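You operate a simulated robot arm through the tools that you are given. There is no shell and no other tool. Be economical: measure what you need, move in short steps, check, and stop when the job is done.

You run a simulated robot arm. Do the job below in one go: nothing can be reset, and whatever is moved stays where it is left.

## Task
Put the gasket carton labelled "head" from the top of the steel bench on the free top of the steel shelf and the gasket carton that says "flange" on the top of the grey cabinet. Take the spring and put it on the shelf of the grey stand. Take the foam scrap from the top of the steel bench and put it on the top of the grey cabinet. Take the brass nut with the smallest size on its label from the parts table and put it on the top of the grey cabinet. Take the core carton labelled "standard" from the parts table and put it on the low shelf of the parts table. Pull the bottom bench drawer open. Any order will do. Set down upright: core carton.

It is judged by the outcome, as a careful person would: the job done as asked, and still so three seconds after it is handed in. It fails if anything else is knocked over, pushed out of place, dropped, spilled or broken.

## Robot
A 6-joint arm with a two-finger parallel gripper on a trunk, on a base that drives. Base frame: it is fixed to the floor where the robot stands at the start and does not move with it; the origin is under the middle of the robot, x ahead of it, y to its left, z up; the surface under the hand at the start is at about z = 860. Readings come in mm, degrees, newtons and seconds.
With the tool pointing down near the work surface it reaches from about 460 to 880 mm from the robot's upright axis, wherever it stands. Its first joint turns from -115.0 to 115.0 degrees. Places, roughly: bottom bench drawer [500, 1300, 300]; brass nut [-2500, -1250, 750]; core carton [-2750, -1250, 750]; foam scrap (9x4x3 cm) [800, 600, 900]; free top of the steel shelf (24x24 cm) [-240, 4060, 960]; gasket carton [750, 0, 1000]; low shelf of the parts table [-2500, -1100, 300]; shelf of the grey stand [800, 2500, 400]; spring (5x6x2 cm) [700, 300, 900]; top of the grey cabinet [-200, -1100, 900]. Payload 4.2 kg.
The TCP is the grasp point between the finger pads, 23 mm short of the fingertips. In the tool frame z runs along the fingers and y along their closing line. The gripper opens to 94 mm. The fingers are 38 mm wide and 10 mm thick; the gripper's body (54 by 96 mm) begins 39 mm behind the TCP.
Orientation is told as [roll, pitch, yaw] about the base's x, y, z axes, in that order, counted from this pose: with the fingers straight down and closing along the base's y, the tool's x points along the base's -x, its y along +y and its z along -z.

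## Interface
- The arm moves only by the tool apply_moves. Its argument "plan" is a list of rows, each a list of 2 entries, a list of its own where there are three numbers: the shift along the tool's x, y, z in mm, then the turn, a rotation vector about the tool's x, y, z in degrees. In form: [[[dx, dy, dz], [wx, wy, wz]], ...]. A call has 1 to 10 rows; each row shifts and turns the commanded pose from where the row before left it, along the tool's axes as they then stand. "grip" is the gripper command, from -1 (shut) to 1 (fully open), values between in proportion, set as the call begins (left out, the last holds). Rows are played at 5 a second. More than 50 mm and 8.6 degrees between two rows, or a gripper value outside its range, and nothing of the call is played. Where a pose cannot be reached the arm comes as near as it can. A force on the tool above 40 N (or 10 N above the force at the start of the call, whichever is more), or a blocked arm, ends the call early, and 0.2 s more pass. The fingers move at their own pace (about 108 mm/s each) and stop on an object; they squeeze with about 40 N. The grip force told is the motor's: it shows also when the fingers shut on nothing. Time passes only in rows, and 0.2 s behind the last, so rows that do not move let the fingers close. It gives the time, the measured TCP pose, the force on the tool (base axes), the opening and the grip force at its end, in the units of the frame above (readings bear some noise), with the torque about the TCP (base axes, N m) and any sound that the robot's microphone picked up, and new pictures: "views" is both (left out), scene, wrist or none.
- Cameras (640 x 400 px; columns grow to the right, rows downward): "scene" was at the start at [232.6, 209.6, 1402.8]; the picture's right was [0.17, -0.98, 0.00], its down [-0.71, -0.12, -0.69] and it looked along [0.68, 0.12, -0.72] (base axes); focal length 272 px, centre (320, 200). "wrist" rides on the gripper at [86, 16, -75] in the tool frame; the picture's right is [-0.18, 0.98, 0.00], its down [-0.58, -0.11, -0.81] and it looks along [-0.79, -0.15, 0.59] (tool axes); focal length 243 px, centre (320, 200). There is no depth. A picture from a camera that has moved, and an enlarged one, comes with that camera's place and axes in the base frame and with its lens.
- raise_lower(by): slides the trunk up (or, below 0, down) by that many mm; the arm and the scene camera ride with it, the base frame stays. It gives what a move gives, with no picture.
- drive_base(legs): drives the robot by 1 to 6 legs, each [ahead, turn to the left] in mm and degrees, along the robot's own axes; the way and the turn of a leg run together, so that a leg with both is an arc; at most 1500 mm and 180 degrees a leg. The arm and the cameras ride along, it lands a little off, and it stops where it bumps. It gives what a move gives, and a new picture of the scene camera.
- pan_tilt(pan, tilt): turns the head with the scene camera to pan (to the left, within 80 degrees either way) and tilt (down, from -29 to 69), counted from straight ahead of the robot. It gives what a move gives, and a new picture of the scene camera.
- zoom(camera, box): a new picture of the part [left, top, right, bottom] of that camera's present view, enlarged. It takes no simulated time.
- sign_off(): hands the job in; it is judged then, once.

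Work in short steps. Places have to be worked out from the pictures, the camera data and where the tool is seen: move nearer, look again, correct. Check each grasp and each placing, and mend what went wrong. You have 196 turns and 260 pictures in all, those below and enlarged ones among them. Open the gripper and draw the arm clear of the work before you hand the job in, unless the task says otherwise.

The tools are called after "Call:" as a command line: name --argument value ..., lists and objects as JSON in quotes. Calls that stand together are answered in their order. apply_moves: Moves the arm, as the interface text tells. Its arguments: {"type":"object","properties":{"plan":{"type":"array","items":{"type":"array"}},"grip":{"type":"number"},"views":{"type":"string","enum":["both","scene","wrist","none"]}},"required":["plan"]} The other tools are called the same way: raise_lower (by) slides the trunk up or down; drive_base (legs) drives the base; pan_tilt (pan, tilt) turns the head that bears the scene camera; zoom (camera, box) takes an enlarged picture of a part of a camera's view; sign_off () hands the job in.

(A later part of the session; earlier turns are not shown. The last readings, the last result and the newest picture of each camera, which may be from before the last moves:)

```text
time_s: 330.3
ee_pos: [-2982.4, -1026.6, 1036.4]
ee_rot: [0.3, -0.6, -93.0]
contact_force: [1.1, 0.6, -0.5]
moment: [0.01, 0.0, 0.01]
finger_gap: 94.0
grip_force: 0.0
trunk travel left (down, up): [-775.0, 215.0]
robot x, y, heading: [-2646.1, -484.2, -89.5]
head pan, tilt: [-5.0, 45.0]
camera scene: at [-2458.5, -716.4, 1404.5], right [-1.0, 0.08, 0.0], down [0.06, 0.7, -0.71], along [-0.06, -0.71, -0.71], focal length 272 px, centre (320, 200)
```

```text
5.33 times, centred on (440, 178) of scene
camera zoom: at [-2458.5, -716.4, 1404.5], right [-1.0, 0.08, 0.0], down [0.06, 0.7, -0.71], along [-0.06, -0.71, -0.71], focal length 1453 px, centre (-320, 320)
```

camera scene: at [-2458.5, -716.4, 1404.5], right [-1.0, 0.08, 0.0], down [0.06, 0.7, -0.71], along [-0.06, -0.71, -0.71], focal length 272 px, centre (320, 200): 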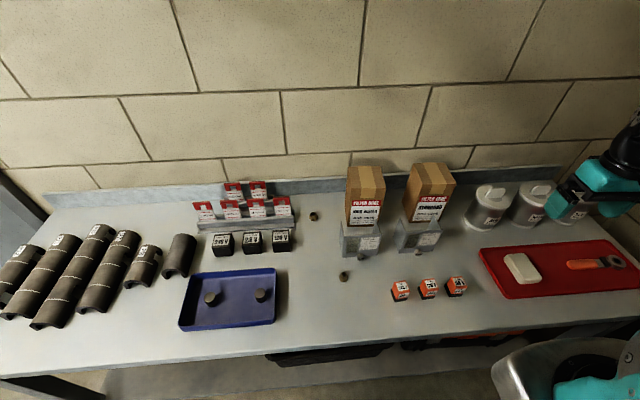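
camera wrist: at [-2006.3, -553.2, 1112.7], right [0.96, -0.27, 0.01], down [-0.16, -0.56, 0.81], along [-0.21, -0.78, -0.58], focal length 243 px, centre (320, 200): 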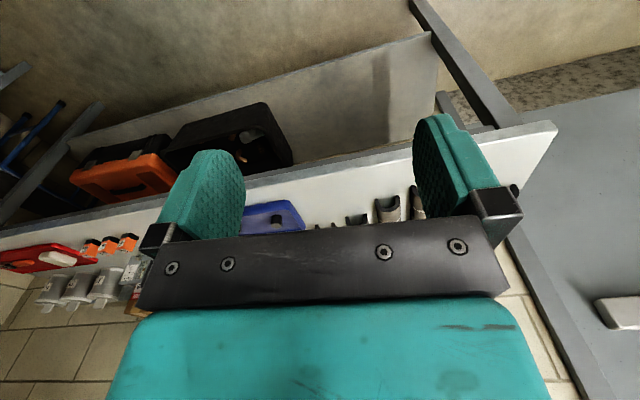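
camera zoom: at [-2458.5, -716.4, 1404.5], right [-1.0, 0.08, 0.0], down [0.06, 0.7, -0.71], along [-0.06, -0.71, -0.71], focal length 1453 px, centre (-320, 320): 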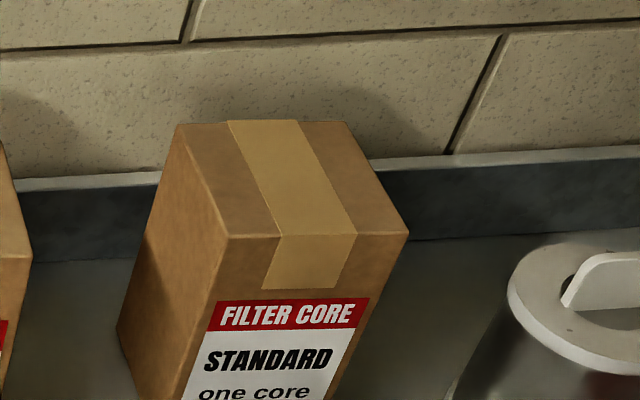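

Table triangulates to z ≈ 800; STANDARD carton ≈ 88 mm square, centre (−2807, −1252), top ≈ 944; nuts read 22 and 19 mm (a third may be hidden). I bring the open hand above the carton to measure with the wrist camera.

Call:
apply_moves --plan '[[[-23.5, 30.4, 0], [0, 0, 0]], [[-23.5, 30.4, 0], [0, 0, 0]], [[-23.5, 30.4, 0], [0, 0, 0]], [[-23.5, 30.4, 0], [0, 0, 0]], [[-23.5, 30.4, 0], [0, 0, 0]], [[-23.5, 30.4, 0], [0, 0, 0]], [[0, 0, 0], [0, 0, 0]]]' --grip 1

```text
time_s: 331.9
ee_pos: [-2808.0, -1177.2, 1036.2]
ee_rot: [0.2, -0.6, -92.9]
contact_force: [-0.3, 0.3, -0.2]
moment: [0.0, 0.0, -0.01]
finger_gap: 94.0
grip_force: 0.0
trunk travel left (down, up): [-775.0, 215.0]
robot x, y, heading: [-2649.1, -484.8, -89.7]
head pan, tilt: [-5.0, 45.0]
camera scene: at [-2458.5, -716.3, 1404.4], right [-1.0, 0.08, 0.0], down [0.06, 0.7, -0.71], along [-0.06, -0.7, -0.71], focal length 272 px, centre (320, 200)
camera wrist: at [-2787.4, -1090.7, 1110.7], right [0.97, -0.23, 0.01], down [-0.14, -0.57, 0.81], along [-0.19, -0.79, -0.58], focal length 243 px, centre (320, 200)
```

scene: 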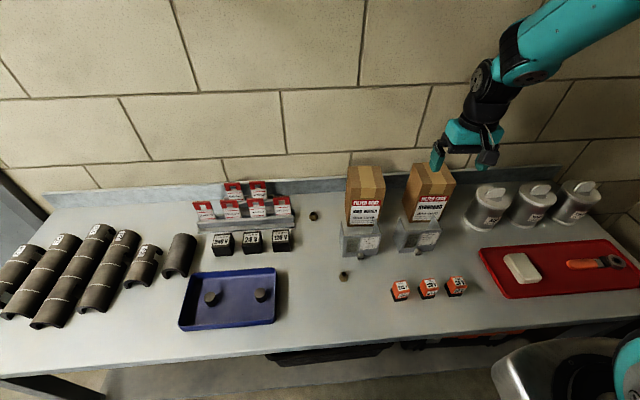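
wrist: 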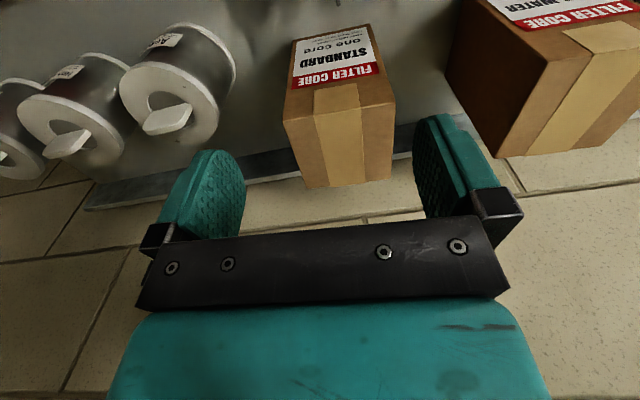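

Call:
zoom --camera "wrist" --box '[240, 0, 480, 200]'

```text
2.00 times, centred on (360, 100) of wrist
camera zoom: at [-2787.4, -1090.7, 1110.7], right [0.97, -0.23, 0.01], down [-0.14, -0.57, 0.81], along [-0.19, -0.79, -0.58], focal length 485 px, centre (240, 400)
```

zoom: 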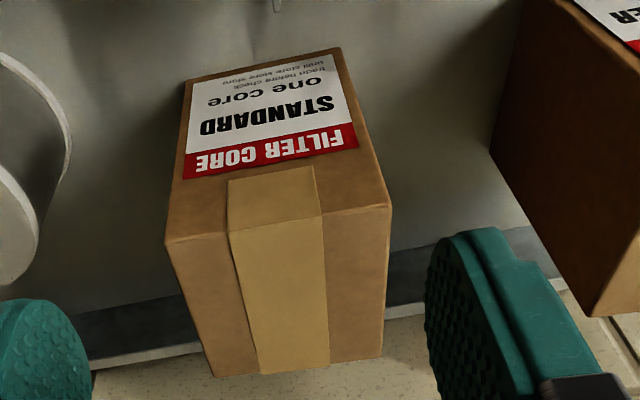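

Measured: carton centre (−2803, −1250), yaw ≈ −93° like the tool. I tilt 30° and align over it at safe height.

Call:
apply_moves --plan '[[[0, 8.4, 0], [0, -7.5, 0]], [[0, 0, 0], [0, -7.5, 0]], [[0, 0, 0], [0, -7.5, 0]], [[0, 0, 0], [0, -7.0, 0]], [[-29.4, 0, 17], [0, 0, 0]], [[-29.4, 0, 17], [0, 0, 0]], [[0, 0, 0], [0, 0, 0]]]'

```text
time_s: 333.5
ee_pos: [-2802.7, -1246.7, 1038.4]
ee_rot: [0.2, -30.2, -93.0]
contact_force: [0.2, -0.3, -0.1]
moment: [0.02, 0.0, 0.0]
finger_gap: 94.0
grip_force: 0.0
trunk travel left (down, up): [-775.0, 215.0]
robot x, y, heading: [-2649.9, -483.2, -89.5]
head pan, tilt: [-5.0, 45.0]
camera scene: at [-2458.5, -716.2, 1404.4], right [-1.0, 0.08, 0.0], down [0.06, 0.7, -0.71], along [-0.06, -0.7, -0.71], focal length 272 px, centre (320, 200)
camera wrist: at [-2780.0, -1135.0, 1059.9], right [0.97, -0.21, 0.1], down [-0.12, -0.09, 0.99], along [-0.2, -0.97, -0.11], focal length 243 px, centre (320, 200)
```

scene: 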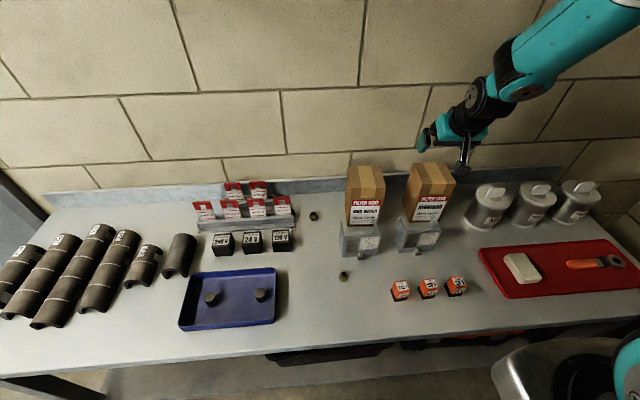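
wrist: 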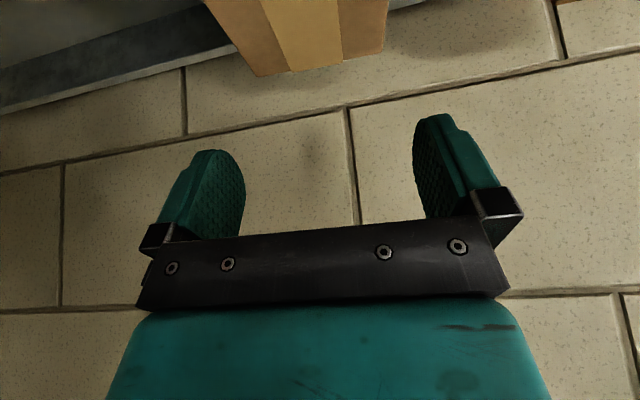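

Descend to just above the carton top and check centring.

Call:
apply_moves --plan '[[[12.5, 0, 21.65], [0, 0, 0]], [[12.5, 0, 21.65], [0, 0, 0]], [[0, 0, 0], [0, 0, 0]]]'

Call:
zoom --camera "scene" --box '[370, 110, 498, 260]'

```text
time_s: 334.3
ee_pos: [-2802.7, -1244.8, 988.5]
ee_rot: [0.3, -30.2, -93.1]
contact_force: [0.9, -0.4, -0.3]
moment: [-0.04, 0.01, 0.02]
finger_gap: 94.2
grip_force: 0.0
trunk travel left (down, up): [-775.0, 215.0]
robot x, y, heading: [-2649.0, -484.7, -89.8]
head pan, tilt: [-5.0, 45.0]
camera scene: at [-2458.5, -716.3, 1404.4], right [-1.0, 0.08, 0.0], down [0.06, 0.7, -0.71], along [-0.06, -0.7, -0.71], focal length 272 px, centre (320, 200)
camera wrist: at [-2779.9, -1133.5, 1010.3], right [0.97, -0.21, 0.1], down [-0.12, -0.09, 0.99], along [-0.2, -0.97, -0.11], focal length 243 px, centre (320, 200)
```

scene: 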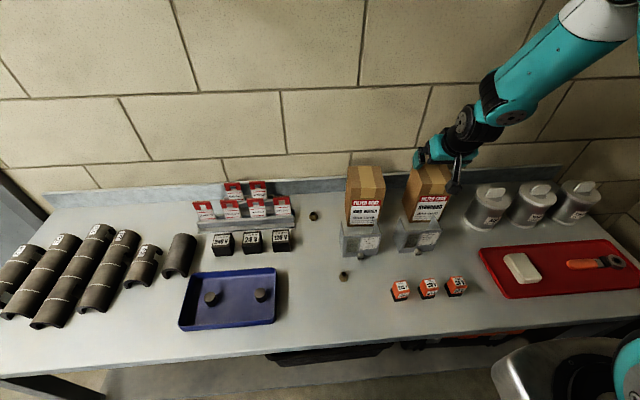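
wrist: 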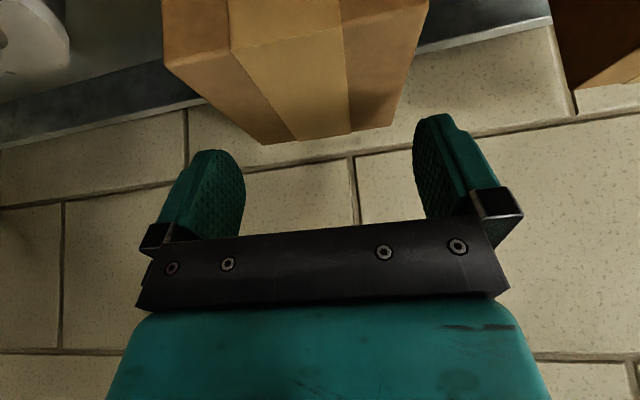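

```text
2.67 times, centred on (434, 185) of scene
camera zoom: at [-2458.5, -716.3, 1404.4], right [-1.0, 0.08, 0.0], down [0.06, 0.7, -0.71], along [-0.06, -0.7, -0.71], focal length 727 px, centre (16, 240)
```

zoom: 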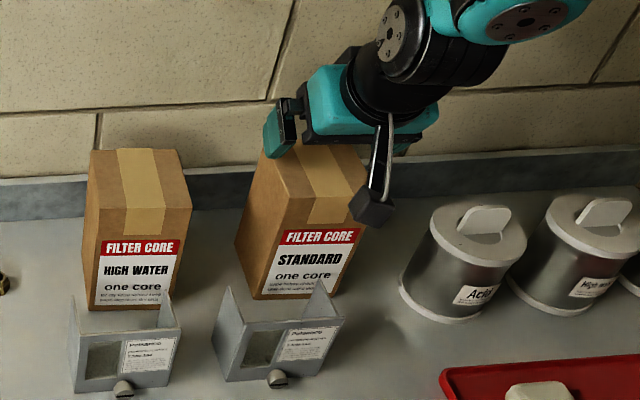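

Centred within a couple of mm. I descend slowly past the carton sides to z ≈ 930.

Call:
apply_moves --plan '[[[5, -1, 8.66], [0, 0, 0]], [[5, 0, 8.66], [0, 0, 0]], [[4, 0, 6.93], [0, 0, 0]], [[4, 0, 6.93], [0, 0, 0]], [[4, 0, 6.93], [0, 0, 0]], [[4, 0, 6.93], [0, 0, 0]], [[3, 0, 5.2], [0, 0, 0]], [[0, 0, 0], [0, 0, 0]]]'

```text
time_s: 336.1
ee_pos: [-2802.3, -1245.7, 930.8]
ee_rot: [0.3, -30.2, -93.1]
contact_force: [0.0, 0.8, -0.2]
moment: [-0.01, 0.02, -0.05]
finger_gap: 94.0
grip_force: 0.1
trunk travel left (down, up): [-775.0, 215.0]
robot x, y, heading: [-2651.4, -483.9, -89.5]
head pan, tilt: [-5.0, 45.0]
camera scene: at [-2458.5, -716.3, 1404.4], right [-1.0, 0.08, 0.0], down [0.06, 0.7, -0.71], along [-0.06, -0.7, -0.71], focal length 272 px, centre (320, 200)
camera wrist: at [-2780.2, -1133.9, 952.9], right [0.97, -0.21, 0.1], down [-0.12, -0.09, 0.99], along [-0.2, -0.97, -0.11], focal length 243 px, centre (320, 200)
```

scene: 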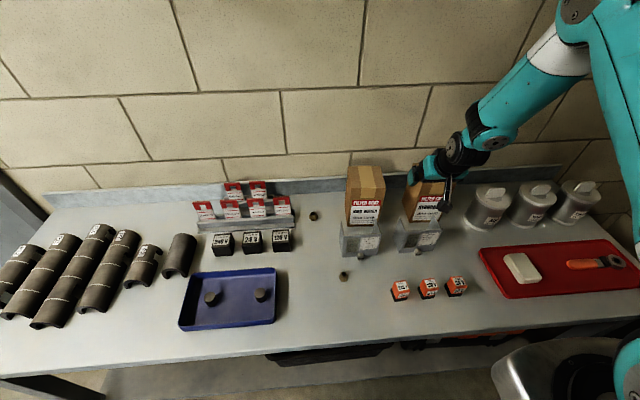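
wrist: 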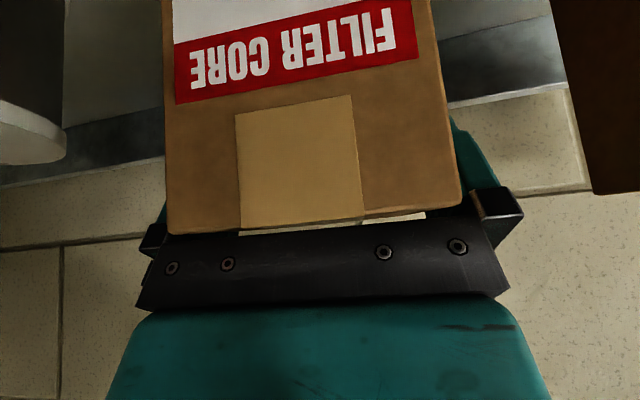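

The carton's top is between the fingers. Close and lift a little.

Call:
apply_moves --plan '[[[0, 0, 0], [0, 0, 0]], [[0, 0, 0], [0, 0, 0]], [[0, 0, 0], [0, 0, 0]], [[0, 0, 0], [0, 0, 0]], [[0, 0, 0], [0, 0, 0]]]' --grip -1 --views "none"

Call:
apply_moves --plan '[[[-1.5, 0, -2.6], [0, 0, 0]], [[-2.5, 0, -4.3], [0, 0, 0]], [[-4, 0, -6.9], [0, 0, 0]], [[0, 0, 0], [0, 0, 0]]]'

```text
time_s: 337.3
ee_pos: [-2801.6, -1245.5, 931.2]
ee_rot: [0.3, -30.2, -93.0]
contact_force: [-0.5, -0.8, 0.1]
moment: [-0.19, 0.26, 0.08]
finger_gap: 88.2
grip_force: 39.8
trunk travel left (down, up): [-775.0, 215.0]
robot x, y, heading: [-2649.3, -481.9, -89.7]
head pan, tilt: [-5.0, 45.0]
```

```text
time_s: 338.3
ee_pos: [-2801.9, -1245.4, 945.7]
ee_rot: [0.3, -30.1, -93.0]
contact_force: [0.4, -0.5, -4.4]
moment: [0.01, -0.03, -0.04]
finger_gap: 87.7
grip_force: 40.2
trunk travel left (down, up): [-775.0, 215.0]
robot x, y, heading: [-2648.9, -482.4, -89.7]
head pan, tilt: [-5.0, 45.0]
camera scene: at [-2458.5, -716.6, 1404.3], right [-1.0, 0.08, 0.0], down [0.06, 0.7, -0.71], along [-0.06, -0.7, -0.71], focal length 272 px, centre (320, 200)
camera wrist: at [-2780.3, -1134.0, 967.9], right [0.97, -0.21, 0.1], down [-0.12, -0.09, 0.99], along [-0.2, -0.97, -0.11], focal length 243 px, centre (320, 200)
```

scene: 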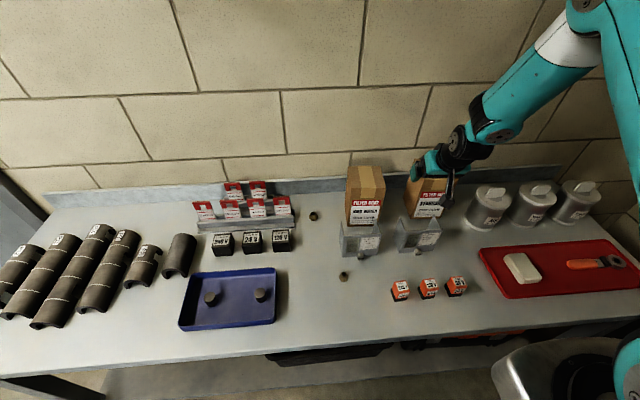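
wrist: 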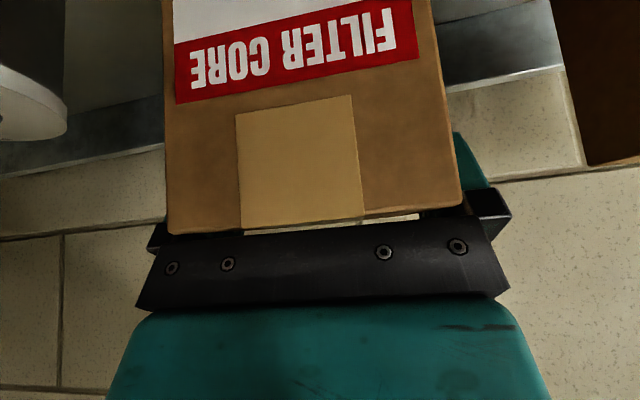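

Held (≈ 4.5 N). I raise the trunk 130 mm for a clean vertical lift and view.

Call:
raise_lower --by 130

Call:
apply_moves --plan '[[[8.66, 0, -5], [0, 0, 0]], [[17.3, 0, -10], [0, 0, 0]], [[21.65, 0, -12.5], [0, 0, 0]], [[21.65, 0, -12.5], [0, 0, 0]], [[21.65, 0, -12.5], [0, 0, 0]], [[21.65, 0, -12.5], [0, 0, 0]], [[21.65, 0, -12.5], [0, 0, 0]], [[17.3, 0, -10], [0, 0, 0]], [[8.66, 0, -5], [0, 0, 0]]]'

```text
time_s: 339.9
ee_pos: [-2801.1, -1246.5, 1077.4]
ee_rot: [0.3, -30.0, -93.0]
contact_force: [0.8, 0.1, -5.9]
moment: [-0.03, 0.02, 0.03]
finger_gap: 87.9
grip_force: 40.3
trunk travel left (down, up): [-905.0, 85.0]
robot x, y, heading: [-2649.0, -481.9, -89.7]
head pan, tilt: [-5.0, 45.0]
```

```text
time_s: 341.9
ee_pos: [-2794.1, -1059.2, 1075.7]
ee_rot: [0.3, -30.1, -93.0]
contact_force: [0.7, -0.4, -5.0]
moment: [0.05, 0.0, 0.01]
finger_gap: 88.0
grip_force: 40.2
trunk travel left (down, up): [-905.0, 85.0]
robot x, y, heading: [-2649.9, -484.4, -89.5]
head pan, tilt: [-5.0, 45.0]
camera scene: at [-2458.5, -716.6, 1534.3], right [-1.0, 0.08, 0.0], down [0.06, 0.7, -0.71], along [-0.06, -0.7, -0.71], focal length 272 px, centre (320, 200)
camera wrist: at [-2770.9, -948.8, 1097.2], right [0.97, -0.21, 0.1], down [-0.12, -0.09, 0.99], along [-0.2, -0.97, -0.11], focal length 243 px, centre (320, 200)
```

scene: 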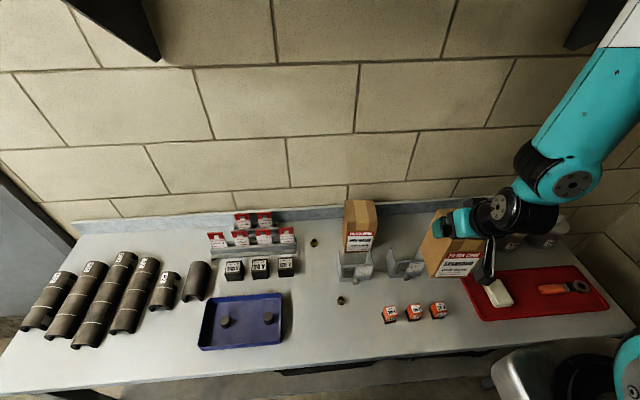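
wrist: 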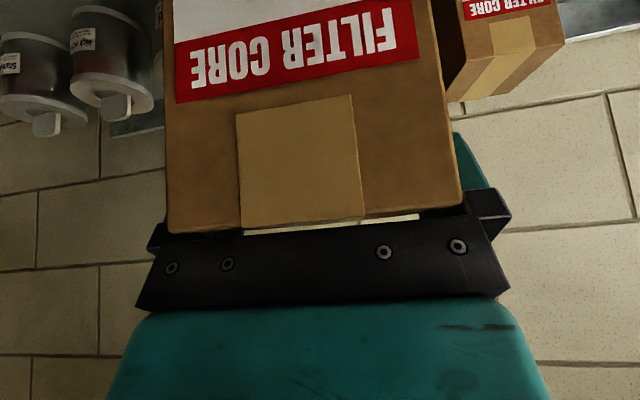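

No hidden nut where the carton stood. I back off and drive left to face the free left part of the low shelf.

Call:
drive_base --legs '[[-330, 0], [0, 89.7], [700, 0], [0, -90]]'

Call:
pan_tilt --pan 0 --tilt 50

```text
time_s: 355.2
ee_pos: [-2065.3, -711.2, 1075.1]
ee_rot: [0.3, -30.0, -90.6]
contact_force: [0.1, 0.3, -5.0]
moment: [-0.01, -0.04, 0.01]
finger_gap: 88.0
grip_force: 40.2
trunk travel left (down, up): [-905.0, 85.0]
robot x, y, heading: [-1947.3, -129.3, -87.3]
head pan, tilt: [-5.0, 45.0]
camera scene: at [-1746.8, -352.9, 1534.3], right [-1.0, 0.04, 0.0], down [0.03, 0.71, -0.71], along [-0.03, -0.71, -0.71], focal length 272 px, centre (320, 200)
```

scene: 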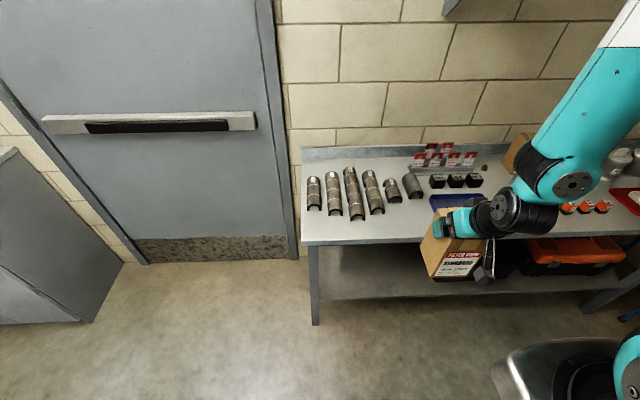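

```text
time_s: 355.9
ee_pos: [-2067.0, -711.3, 1074.7]
ee_rot: [0.4, -30.2, -90.7]
contact_force: [0.0, 0.0, -6.1]
moment: [0.0, -0.03, -0.01]
finger_gap: 87.8
grip_force: 39.6
trunk travel left (down, up): [-905.0, 85.0]
robot x, y, heading: [-1951.9, -129.0, -87.4]
head pan, tilt: [0.0, 50.0]
camera scene: at [-1740.0, -348.6, 1527.5], right [-1.0, -0.05, 0.0], down [-0.04, 0.77, -0.64], along [0.03, -0.64, -0.77], focal length 272 px, centre (320, 200)
```

scene: 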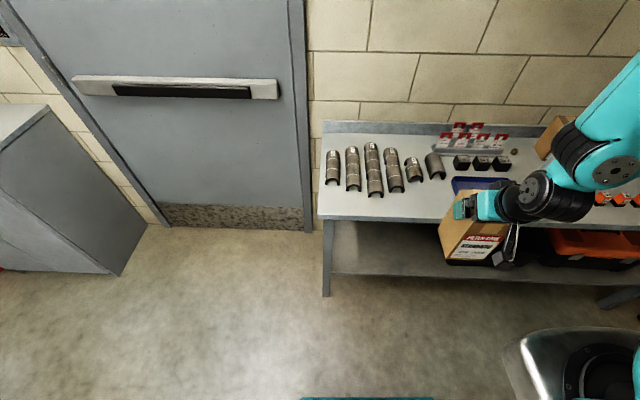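

Free shelf stretch ≈ x −2300…−1770; shelf front ≈ y −893. I lower the carton in front of the table with the trunk.

Call:
raise_lower --by -400

Call:
raise_lower --by -160

Call:
pan_tilt --pan -5 --tilt 30

```text
time_s: 359.7
ee_pos: [-2066.5, -710.7, 675.8]
ee_rot: [0.3, -30.1, -90.6]
contact_force: [0.3, 0.0, -5.8]
moment: [-0.03, -0.01, -0.01]
finger_gap: 87.8
grip_force: 39.9
trunk travel left (down, up): [-505.0, 485.0]
robot x, y, heading: [-1948.1, -129.0, -87.1]
head pan, tilt: [0.0, 50.0]
```

```text
time_s: 361.5
ee_pos: [-2065.5, -710.1, 514.6]
ee_rot: [0.3, -30.2, -90.5]
contact_force: [0.6, 0.5, -5.1]
moment: [0.0, 0.02, 0.01]
finger_gap: 87.7
grip_force: 39.9
trunk travel left (down, up): [-345.0, 645.0]
robot x, y, heading: [-1947.7, -124.5, -87.2]
head pan, tilt: [0.0, 50.0]
```

```text
time_s: 362.4
ee_pos: [-2065.9, -710.3, 516.1]
ee_rot: [0.4, -30.1, -90.6]
contact_force: [0.3, -0.6, -5.0]
moment: [0.01, 0.02, 0.03]
finger_gap: 87.8
grip_force: 39.8
trunk travel left (down, up): [-345.0, 645.0]
robot x, y, heading: [-1945.6, -128.6, -87.3]
head pan, tilt: [-5.0, 30.0]
camera scene: at [-1747.1, -361.9, 996.9], right [-1.0, 0.04, 0.0], down [0.02, 0.5, -0.87], along [-0.03, -0.86, -0.5], focal length 272 px, centre (320, 200)
```

scene: 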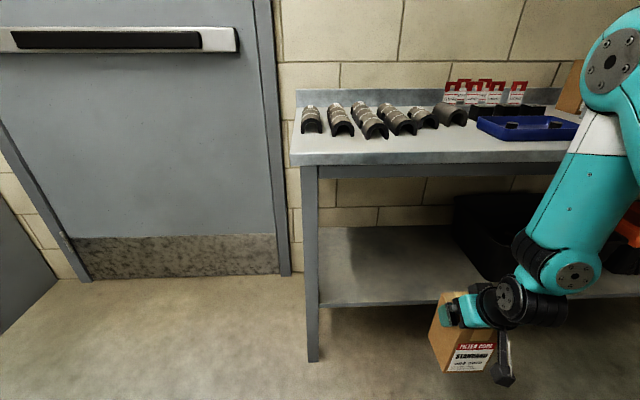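

Shelf z ≈ 325, apron underside ≈ 740. I lower a further 34 mm (carton bottom ≈ 25 mm above shelf), drive in 120 mm and look.

Call:
raise_lower --by -34

Call:
drive_base --legs '[[120, 0]]'

```text
time_s: 363.1
ee_pos: [-2065.4, -710.6, 481.3]
ee_rot: [0.3, -30.1, -90.6]
contact_force: [0.2, 1.0, -5.2]
moment: [-0.01, -0.01, -0.01]
finger_gap: 87.8
grip_force: 39.9
trunk travel left (down, up): [-311.0, 679.0]
robot x, y, heading: [-1948.7, -123.9, -86.9]
head pan, tilt: [-5.0, 30.0]
```

```text
time_s: 364.4
ee_pos: [-2060.2, -832.2, 481.1]
ee_rot: [0.2, -30.1, -90.5]
contact_force: [-0.1, 0.2, -5.5]
moment: [-0.01, 0.01, -0.01]
finger_gap: 87.8
grip_force: 40.3
trunk travel left (down, up): [-311.0, 679.0]
robot x, y, heading: [-1938.5, -251.5, -87.2]
head pan, tilt: [-5.0, 30.0]
camera scene: at [-1740.8, -482.7, 963.0], right [-1.0, 0.04, 0.0], down [0.02, 0.5, -0.87], along [-0.03, -0.87, -0.5], focal length 272 px, centre (320, 200)
```

scene: 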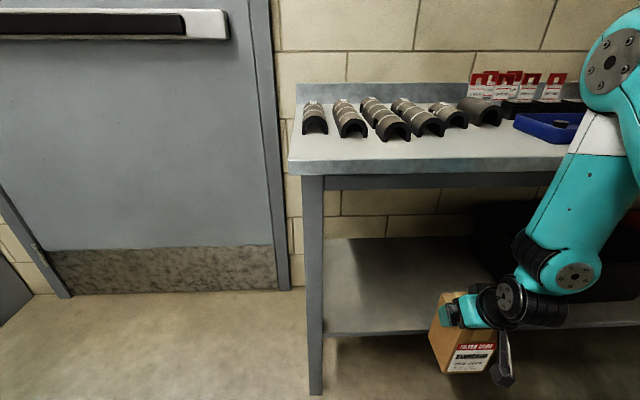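

The forearm is steep here; better to use more reach. I back the base 70 mm and extend the arm instead.

Call:
drive_base --legs '[[-70, 0]]'

Call:
apply_moves --plan '[[[-13, 0, 7.5], [0, 0, 0]], [[-17.3, 0, 10], [0, 0, 0]], [[-17.3, 0, 10], [0, 0, 0]], [[-17.3, 0, 10], [0, 0, 0]], [[-17.3, 0, 10], [0, 0, 0]], [[-13, 0, 7.5], [0, 0, 0]], [[0, 0, 0], [0, 0, 0]]]'

```text
time_s: 365.4
ee_pos: [-2063.5, -763.1, 480.1]
ee_rot: [0.4, -30.1, -90.6]
contact_force: [0.4, 0.2, -5.2]
moment: [0.01, -0.01, -0.01]
finger_gap: 88.0
grip_force: 39.8
trunk travel left (down, up): [-311.0, 679.0]
robot x, y, heading: [-1947.3, -185.8, -87.0]
head pan, tilt: [-5.0, 30.0]
camera scene: at [-1744.5, -414.4, 963.0], right [-1.0, 0.04, 0.0], down [0.02, 0.5, -0.87], along [-0.03, -0.87, -0.5], focal length 272 px, centre (320, 200)
```

scene: 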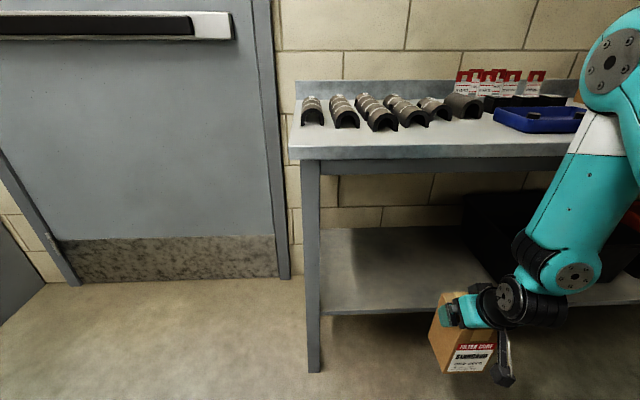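

```text
time_s: 367.0
ee_pos: [-2063.3, -873.0, 482.2]
ee_rot: [0.3, -30.1, -90.6]
contact_force: [0.4, 0.1, -5.2]
moment: [0.0, -0.01, 0.0]
finger_gap: 87.8
grip_force: 40.3
trunk travel left (down, up): [-311.0, 679.0]
robot x, y, heading: [-1941.0, -181.9, -87.0]
head pan, tilt: [-5.0, 30.0]
camera scene: at [-1744.5, -414.4, 962.9], right [-1.0, 0.04, 0.0], down [0.02, 0.5, -0.87], along [-0.03, -0.87, -0.5], focal length 272 px, centre (320, 200)
camera wrist: at [-2046.7, -761.1, 503.8], right [0.98, -0.17, 0.1], down [-0.11, -0.1, 0.99], along [-0.16, -0.98, -0.12], focal length 243 px, centre (320, 200)
```

scene: 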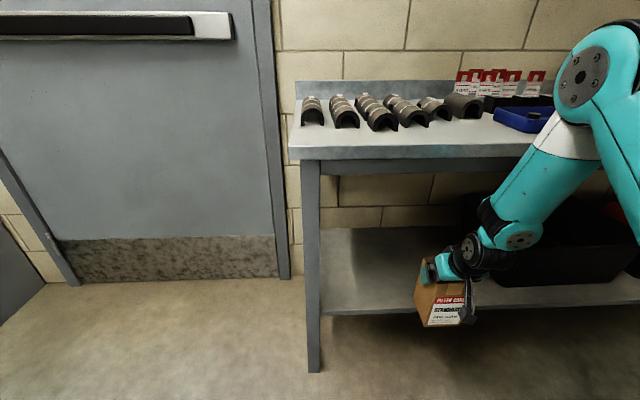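
wrist: 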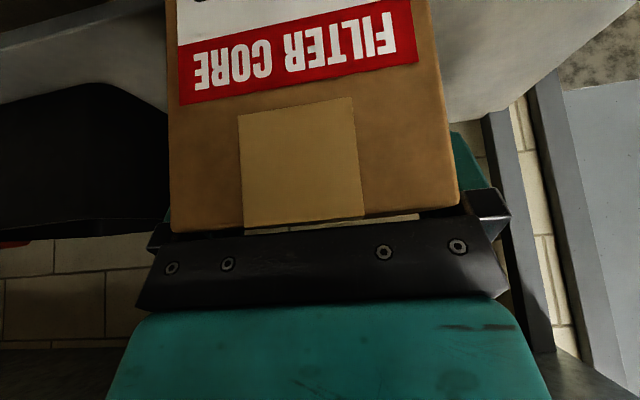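

Good. Continue 78 mm deeper.

Call:
apply_moves --plan '[[[-8.66, 0, 5], [0, 0, 0]], [[-13, 0, 7.5], [0, 0, 0]], [[-13, 0, 7.5], [0, 0, 0]], [[-13, 0, 7.5], [0, 0, 0]], [[-13, 0, 7.5], [0, 0, 0]], [[-7, 0, 4], [0, 0, 0]], [[0, 0, 0], [0, 0, 0]]]'

Call:
zoom --camera "scene" --box '[340, 200, 500, 340]'

```text
time_s: 368.6
ee_pos: [-2065.0, -952.5, 482.0]
ee_rot: [0.3, -30.1, -90.6]
contact_force: [0.7, -0.5, -6.1]
moment: [-0.01, 0.01, 0.0]
finger_gap: 87.7
grip_force: 40.3
trunk travel left (down, up): [-311.0, 679.0]
robot x, y, heading: [-1946.3, -181.2, -86.7]
head pan, tilt: [-5.0, 30.0]
camera scene: at [-1744.5, -414.5, 962.9], right [-1.0, 0.04, 0.0], down [0.02, 0.5, -0.87], along [-0.03, -0.87, -0.5], focal length 272 px, centre (320, 200)
camera wrist: at [-2047.5, -839.1, 503.4], right [0.98, -0.17, 0.1], down [-0.11, -0.1, 0.99], along [-0.16, -0.98, -0.11], focal length 243 px, centre (320, 200)
```

scene: 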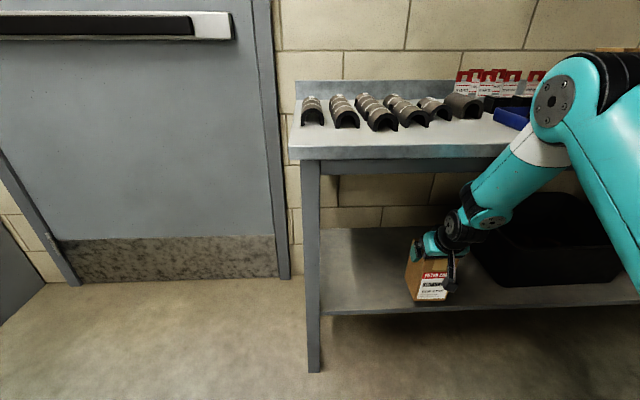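
wrist: 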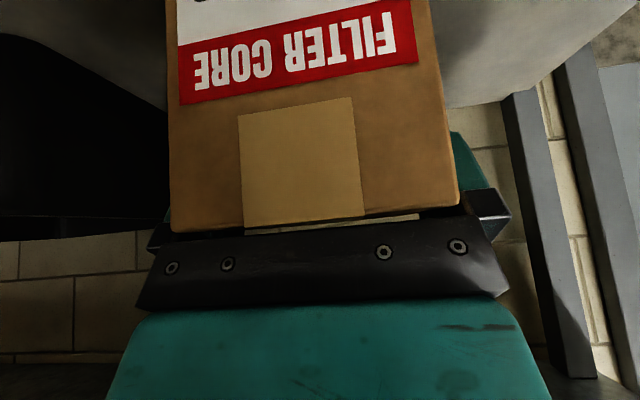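

```text
2.86 times, centred on (420, 270) of scene
camera zoom: at [-1744.5, -414.5, 962.9], right [-1.0, 0.04, 0.0], down [0.02, 0.5, -0.87], along [-0.03, -0.87, -0.5], focal length 778 px, centre (34, 0)
```

zoom: 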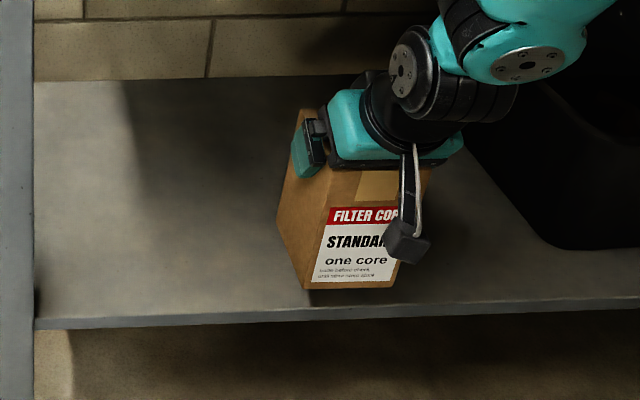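

The carton front is just at the shelf edge line; I need ~35 mm deeper. Lower 14 mm first, then advance gently.

Call:
raise_lower --by -12

Call:
apply_moves --plan '[[[-6.9, 0, 4], [0, 0, 0]], [[-6.9, 0, 4], [0, 0, 0]], [[-6.9, 0, 4], [0, 0, 0]], [[-6.9, 0, 4], [0, 0, 0]], [[-3.5, 0, 2], [0, 0, 0]], [[0, 0, 0], [0, 0, 0]]]'

Call:
zoom --camera "scene" --box '[340, 130, 560, 330]'

```text
time_s: 369.2
ee_pos: [-2064.5, -951.3, 468.7]
ee_rot: [0.3, -30.1, -90.6]
contact_force: [0.5, 0.2, -5.3]
moment: [0.04, 0.0, 0.0]
finger_gap: 87.9
grip_force: 39.9
trunk travel left (down, up): [-299.0, 691.0]
robot x, y, heading: [-1946.5, -182.1, -87.1]
head pan, tilt: [-5.0, 30.0]
```

```text
time_s: 370.6
ee_pos: [-2065.8, -986.8, 470.5]
ee_rot: [0.3, -30.2, -90.6]
contact_force: [-0.3, -0.6, -5.5]
moment: [0.02, 0.01, -0.01]
finger_gap: 87.9
grip_force: 39.5
trunk travel left (down, up): [-299.0, 691.0]
robot x, y, heading: [-1944.4, -180.9, -87.0]
head pan, tilt: [-5.0, 30.0]
camera scene: at [-1744.5, -414.5, 950.9], right [-1.0, 0.04, 0.0], down [0.02, 0.5, -0.87], along [-0.03, -0.87, -0.5], focal length 272 px, centre (320, 200)
camera wrist: at [-2047.9, -874.7, 491.8], right [0.98, -0.17, 0.1], down [-0.11, -0.1, 0.99], along [-0.16, -0.98, -0.12], focal length 243 px, centre (320, 200)
```

scene: 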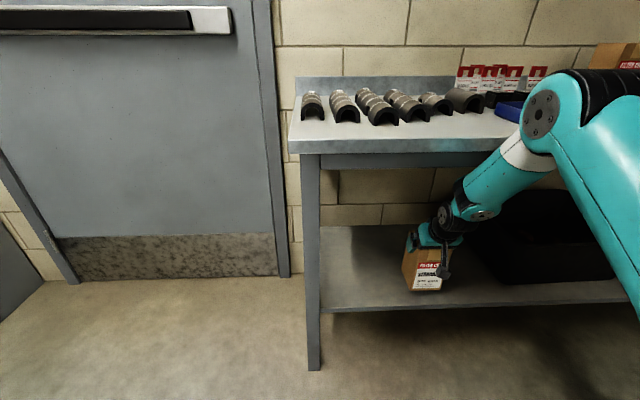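
wrist: 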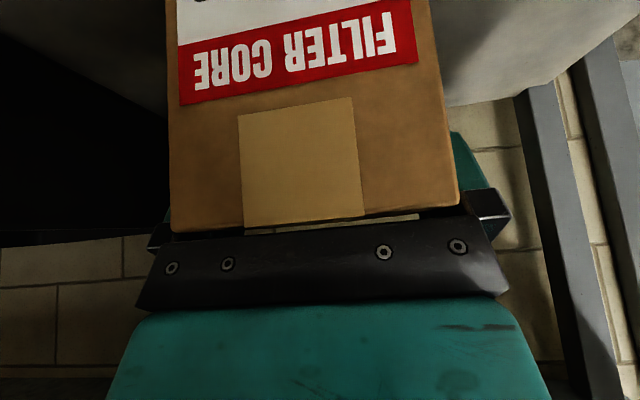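

```text
2.00 times, centred on (450, 230) of scene
camera zoom: at [-1744.5, -414.5, 950.9], right [-1.0, 0.04, 0.0], down [0.02, 0.5, -0.87], along [-0.03, -0.87, -0.5], focal length 545 px, centre (60, 140)
```

zoom: 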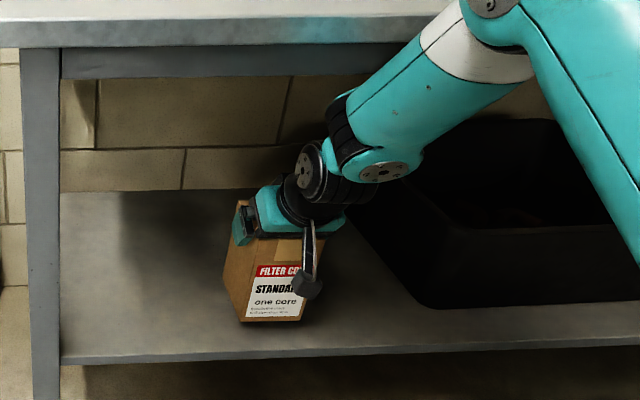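

Now ~30 mm inside the edge. Lower in fine steps to contact.

Call:
apply_moves --plan '[[[1.5, 0, 2.6], [0, 0, 0]], [[1.5, 0, 2.6], [0, 0, 0]], [[1.5, 0, 2.6], [0, 0, 0]], [[1, 0, 1.73], [0, 0, 0]], [[1, 0, 1.73], [0, 0, 0]], [[1, 0, 1.73], [0, 0, 0]], [[1, 0, 1.73], [0, 0, 0]], [[1, 0, 1.73], [0, 0, 0]], [[1, 0, 1.73], [0, 0, 0]]]' --views "scene"

```text
time_s: 372.6
ee_pos: [-2064.7, -988.2, 448.5]
ee_rot: [0.3, -30.1, -90.6]
contact_force: [-0.6, -0.5, -4.7]
moment: [-0.03, 0.01, 0.02]
finger_gap: 87.8
grip_force: 39.8
trunk travel left (down, up): [-299.0, 691.0]
robot x, y, heading: [-1943.5, -178.9, -86.9]
head pan, tilt: [-5.0, 30.0]
camera scene: at [-1744.5, -414.5, 950.9], right [-1.0, 0.04, 0.0], down [0.02, 0.5, -0.87], along [-0.03, -0.87, -0.5], focal length 272 px, centre (320, 200)
```

scene: 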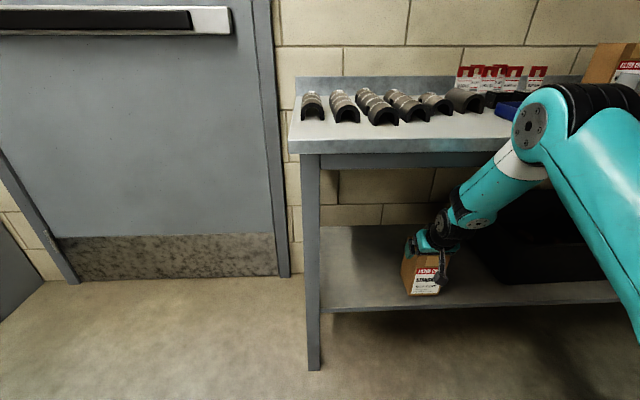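

Still free; shelf seems nearer z ≈ 300. I add 15 mm inward for margin and continue down.

Call:
apply_moves --plan '[[[-6.5, 0, 3.75], [0, 0, 0]], [[-6.5, 0, 3.75], [0, 0, 0]], [[1.5, 0, 2.6], [0, 0, 0]], [[1.5, 0, 2.6], [0, 0, 0]], [[1, 0, 1.73], [0, 0, 0]], [[1, 0, 1.73], [0, 0, 0]], [[1, 0, 1.73], [0, 0, 0]], [[1, 0, 1.73], [0, 0, 0]], [[1, 0, 1.73], [0, 0, 0]], [[1, 0, 1.73], [0, 0, 0]]]' --views "scene"

```text
time_s: 374.8
ee_pos: [-2065.1, -1001.8, 433.3]
ee_rot: [0.3, -30.2, -90.5]
contact_force: [0.6, 2.8, 3.1]
moment: [0.33, 0.39, -0.12]
finger_gap: 87.8
grip_force: 39.9
trunk travel left (down, up): [-299.0, 691.0]
robot x, y, heading: [-1944.2, -181.9, -87.2]
head pan, tilt: [-5.0, 30.0]
camera scene: at [-1744.4, -414.2, 951.2], right [-1.0, 0.04, 0.0], down [0.02, 0.5, -0.87], along [-0.03, -0.87, -0.5], focal length 272 px, centre (320, 200)
```

scene: 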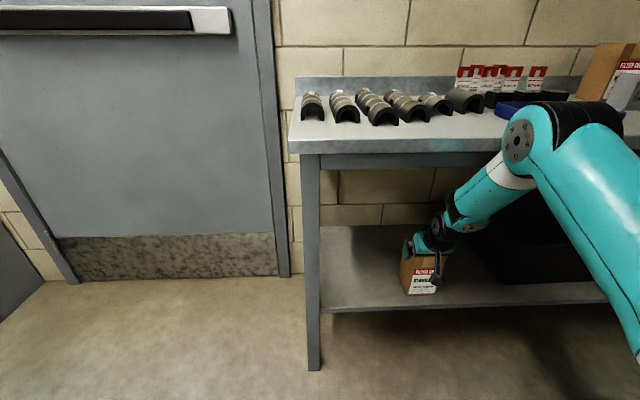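

Weight is being taken up. Another 2 mm, then open.

Call:
apply_moves --plan '[[[0.6, 0, 1], [0, 0, 0]], [[0, 0, 0], [0, 0, 0]]]' --views "none"

Call:
apply_moves --plan '[[[0, 0, 0], [0, 0, 0]], [[0, 0, 0], [0, 0, 0]], [[0, 0, 0], [0, 0, 0]]]' --grip 1

```text
time_s: 375.4
ee_pos: [-2064.2, -1001.2, 432.0]
ee_rot: [0.3, -30.3, -90.6]
contact_force: [0.9, 8.5, 19.3]
moment: [1.19, 0.99, -0.35]
finger_gap: 87.9
grip_force: 39.9
trunk travel left (down, up): [-299.0, 691.0]
robot x, y, heading: [-1943.8, -177.5, -87.3]
head pan, tilt: [-5.0, 30.0]
```

```text
time_s: 376.2
ee_pos: [-2065.1, -1002.7, 429.7]
ee_rot: [0.3, -30.2, -90.6]
contact_force: [0.2, -1.3, 4.4]
moment: [0.17, 0.22, 0.0]
finger_gap: 94.0
grip_force: 0.0
trunk travel left (down, up): [-299.0, 691.0]
robot x, y, heading: [-1943.0, -181.1, -87.4]
head pan, tilt: [-5.0, 30.0]
camera scene: at [-1744.4, -414.2, 951.0], right [-1.0, 0.04, 0.0], down [0.02, 0.5, -0.87], along [-0.03, -0.87, -0.5], focal length 272 px, centre (320, 200)
camera wrist: at [-2047.4, -889.7, 451.7], right [0.98, -0.17, 0.1], down [-0.11, -0.1, 0.99], along [-0.15, -0.98, -0.11], focal length 243 px, centre (320, 200)
```

scene: 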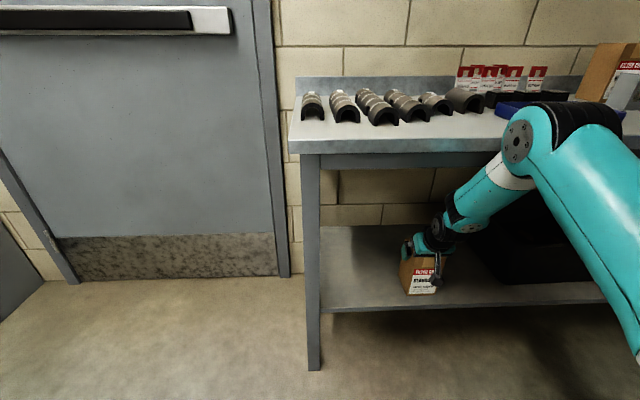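
wrist: 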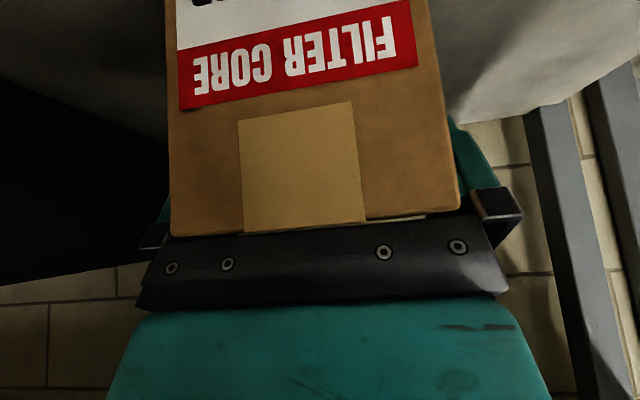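

The carton stands free. I withdraw: slightly up, then straight back along the carton's sides.

Call:
apply_moves --plan '[[[0, 0, -6], [0, 0, 0]], [[0, 0, -6], [0, 0, 0]], [[8.66, 0, -5], [0, 0, 0]], [[8.66, 0, -5], [0, 0, 0]], [[8.66, 0, -5], [0, 0, 0]], [[8.66, 0, -5], [0, 0, 0]], [[0, 0, 0], [0, 0, 0]]]'

```text
time_s: 377.8
ee_pos: [-2065.5, -956.8, 440.1]
ee_rot: [0.4, -30.1, -90.6]
contact_force: [-0.3, 0.3, -0.1]
moment: [0.02, 0.01, -0.02]
finger_gap: 94.0
grip_force: 0.1
trunk travel left (down, up): [-299.0, 691.0]
robot x, y, heading: [-1945.2, -178.8, -87.1]
head pan, tilt: [-5.0, 30.0]
camera scene: at [-1744.4, -414.3, 951.0], right [-1.0, 0.04, 0.0], down [0.02, 0.5, -0.87], along [-0.03, -0.87, -0.5], focal length 272 px, centre (320, 200)
camera wrist: at [-2048.5, -842.9, 461.9], right [0.98, -0.17, 0.1], down [-0.11, -0.1, 0.99], along [-0.16, -0.98, -0.11], focal length 243 px, centre (320, 200)
```

scene: 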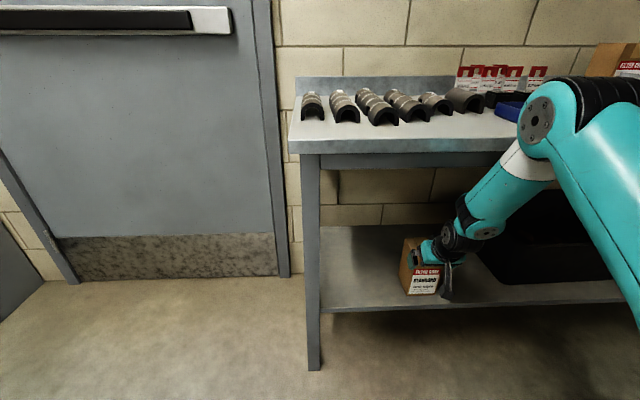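
wrist: 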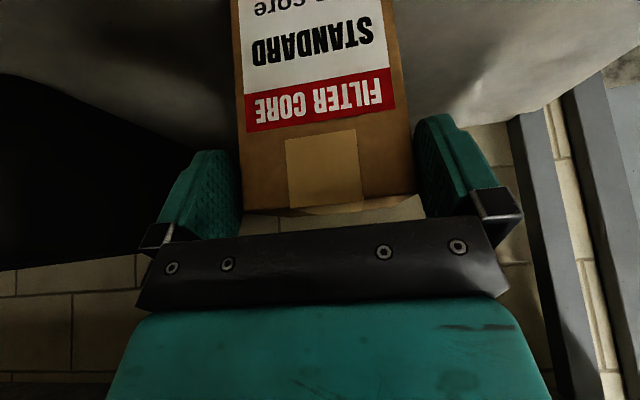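

Clean. I continue straight back out from under the table.

Call:
apply_moves --plan '[[[13, 0, -7.5], [0, 0, 0]], [[21.65, 0, -12.5], [0, 0, 0]], [[30, 0, -17.3], [0, 0, 0]], [[30, 0, -17.3], [0, 0, 0]], [[30, 0, -17.3], [0, 0, 0]], [[30, 0, -17.3], [0, 0, 0]], [[30, 0, -17.3], [0, 0, 0]]]'

Call:
zoom --camera "scene" --box '[300, 200, 540, 340]'

```text
time_s: 379.4
ee_pos: [-2063.7, -742.2, 439.9]
ee_rot: [0.3, -30.2, -90.6]
contact_force: [0.9, 0.2, 0.5]
moment: [0.0, -0.03, 0.0]
finger_gap: 93.9
grip_force: 0.1
trunk travel left (down, up): [-299.0, 691.0]
robot x, y, heading: [-1943.9, -179.3, -87.1]
head pan, tilt: [-5.0, 30.0]
camera scene: at [-1744.4, -414.3, 951.0], right [-1.0, 0.04, 0.0], down [0.02, 0.5, -0.87], along [-0.03, -0.87, -0.5], focal length 272 px, centre (320, 200)
camera wrist: at [-2046.6, -629.6, 462.4], right [0.98, -0.17, 0.1], down [-0.11, -0.1, 0.99], along [-0.16, -0.98, -0.11], focal length 243 px, centre (320, 200)
```

scene: 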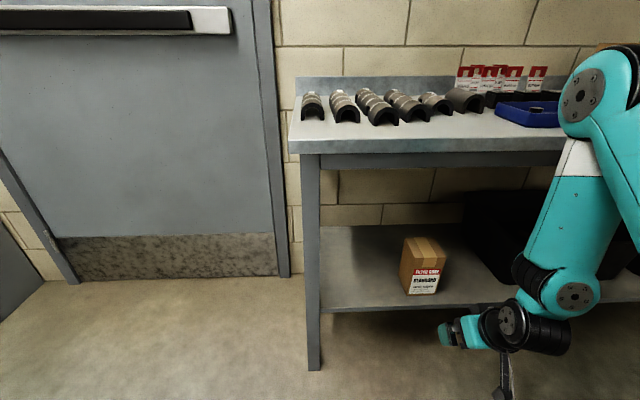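
wrist: 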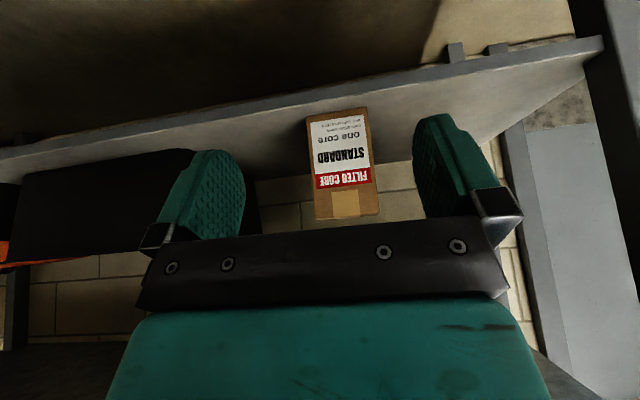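

```text
2.67 times, centred on (420, 270) of scene
camera zoom: at [-1744.4, -414.3, 951.0], right [-1.0, 0.04, 0.0], down [0.02, 0.5, -0.87], along [-0.03, -0.87, -0.5], focal length 727 px, centre (53, 13)
```

zoom: 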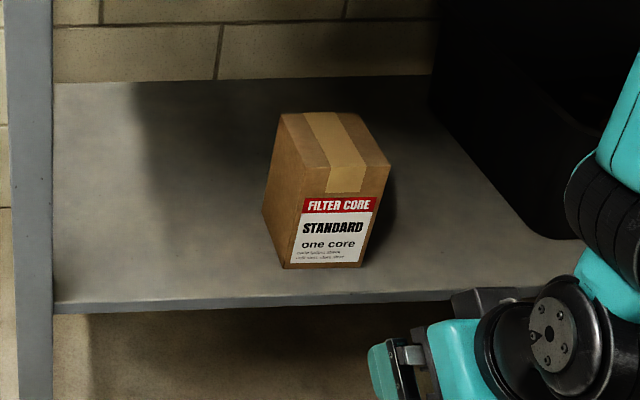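

Core carton stands upright on the low shelf. I raise the trunk and set the tool vertical again.

Call:
raise_lower --by 400

Call:
raise_lower --by 276

Call:
apply_moves --plan '[[[0, 0, 0], [0, 7.5, 0]], [[0, 0, 0], [0, 7.5, 0]], [[0, 0, 0], [0, 7.5, 0]], [[0, 0, 0], [0, 7.5, 0]], [[0, 0, 0], [0, 0, 0]]]' --views "none"

Call:
drive_base --legs '[[0, -70], [680, 0], [0, 67]]'

```text
time_s: 383.2
ee_pos: [-2063.9, -742.8, 840.6]
ee_rot: [0.4, -30.1, -90.6]
contact_force: [0.7, 0.6, 0.3]
moment: [0.01, 0.03, -0.04]
finger_gap: 94.0
grip_force: 0.1
trunk travel left (down, up): [-699.0, 291.0]
robot x, y, heading: [-1944.7, -178.5, -87.0]
head pan, tilt: [-5.0, 30.0]
```

```text
time_s: 386.0
ee_pos: [-2063.9, -741.4, 1116.2]
ee_rot: [0.3, -30.1, -90.6]
contact_force: [-0.3, 0.0, -0.6]
moment: [0.0, -0.03, -0.05]
finger_gap: 94.0
grip_force: 0.0
trunk travel left (down, up): [-975.0, 15.0]
robot x, y, heading: [-1945.8, -181.2, -87.3]
head pan, tilt: [-5.0, 30.0]
```

```text
time_s: 387.2
ee_pos: [-2065.1, -742.7, 1117.8]
ee_rot: [0.3, -0.1, -90.4]
contact_force: [1.2, -0.3, 0.4]
moment: [0.03, 0.0, 0.02]
finger_gap: 93.9
grip_force: 0.0
trunk travel left (down, up): [-975.0, 15.0]
robot x, y, heading: [-1947.2, -182.6, -86.9]
head pan, tilt: [-5.0, 30.0]
```

```text
time_s: 396.9
ee_pos: [-2747.1, -990.0, 1116.0]
ee_rot: [0.4, -0.1, -95.6]
contact_force: [-0.2, -0.5, 0.2]
moment: [-0.02, 0.01, 0.0]
finger_gap: 94.1
grip_force: 0.0
trunk travel left (down, up): [-975.0, 15.0]
robot x, y, heading: [-2572.4, -441.0, -92.3]
head pan, tilt: [-5.0, 30.0]
camera scene: at [-2397.5, -692.9, 1627.0], right [-0.99, 0.13, 0.0], down [0.06, 0.5, -0.87], along [-0.11, -0.86, -0.5], focal length 272 px, centre (320, 200)
```

scene: 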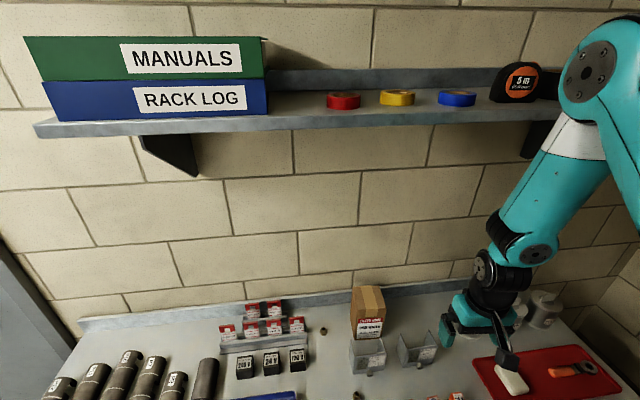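

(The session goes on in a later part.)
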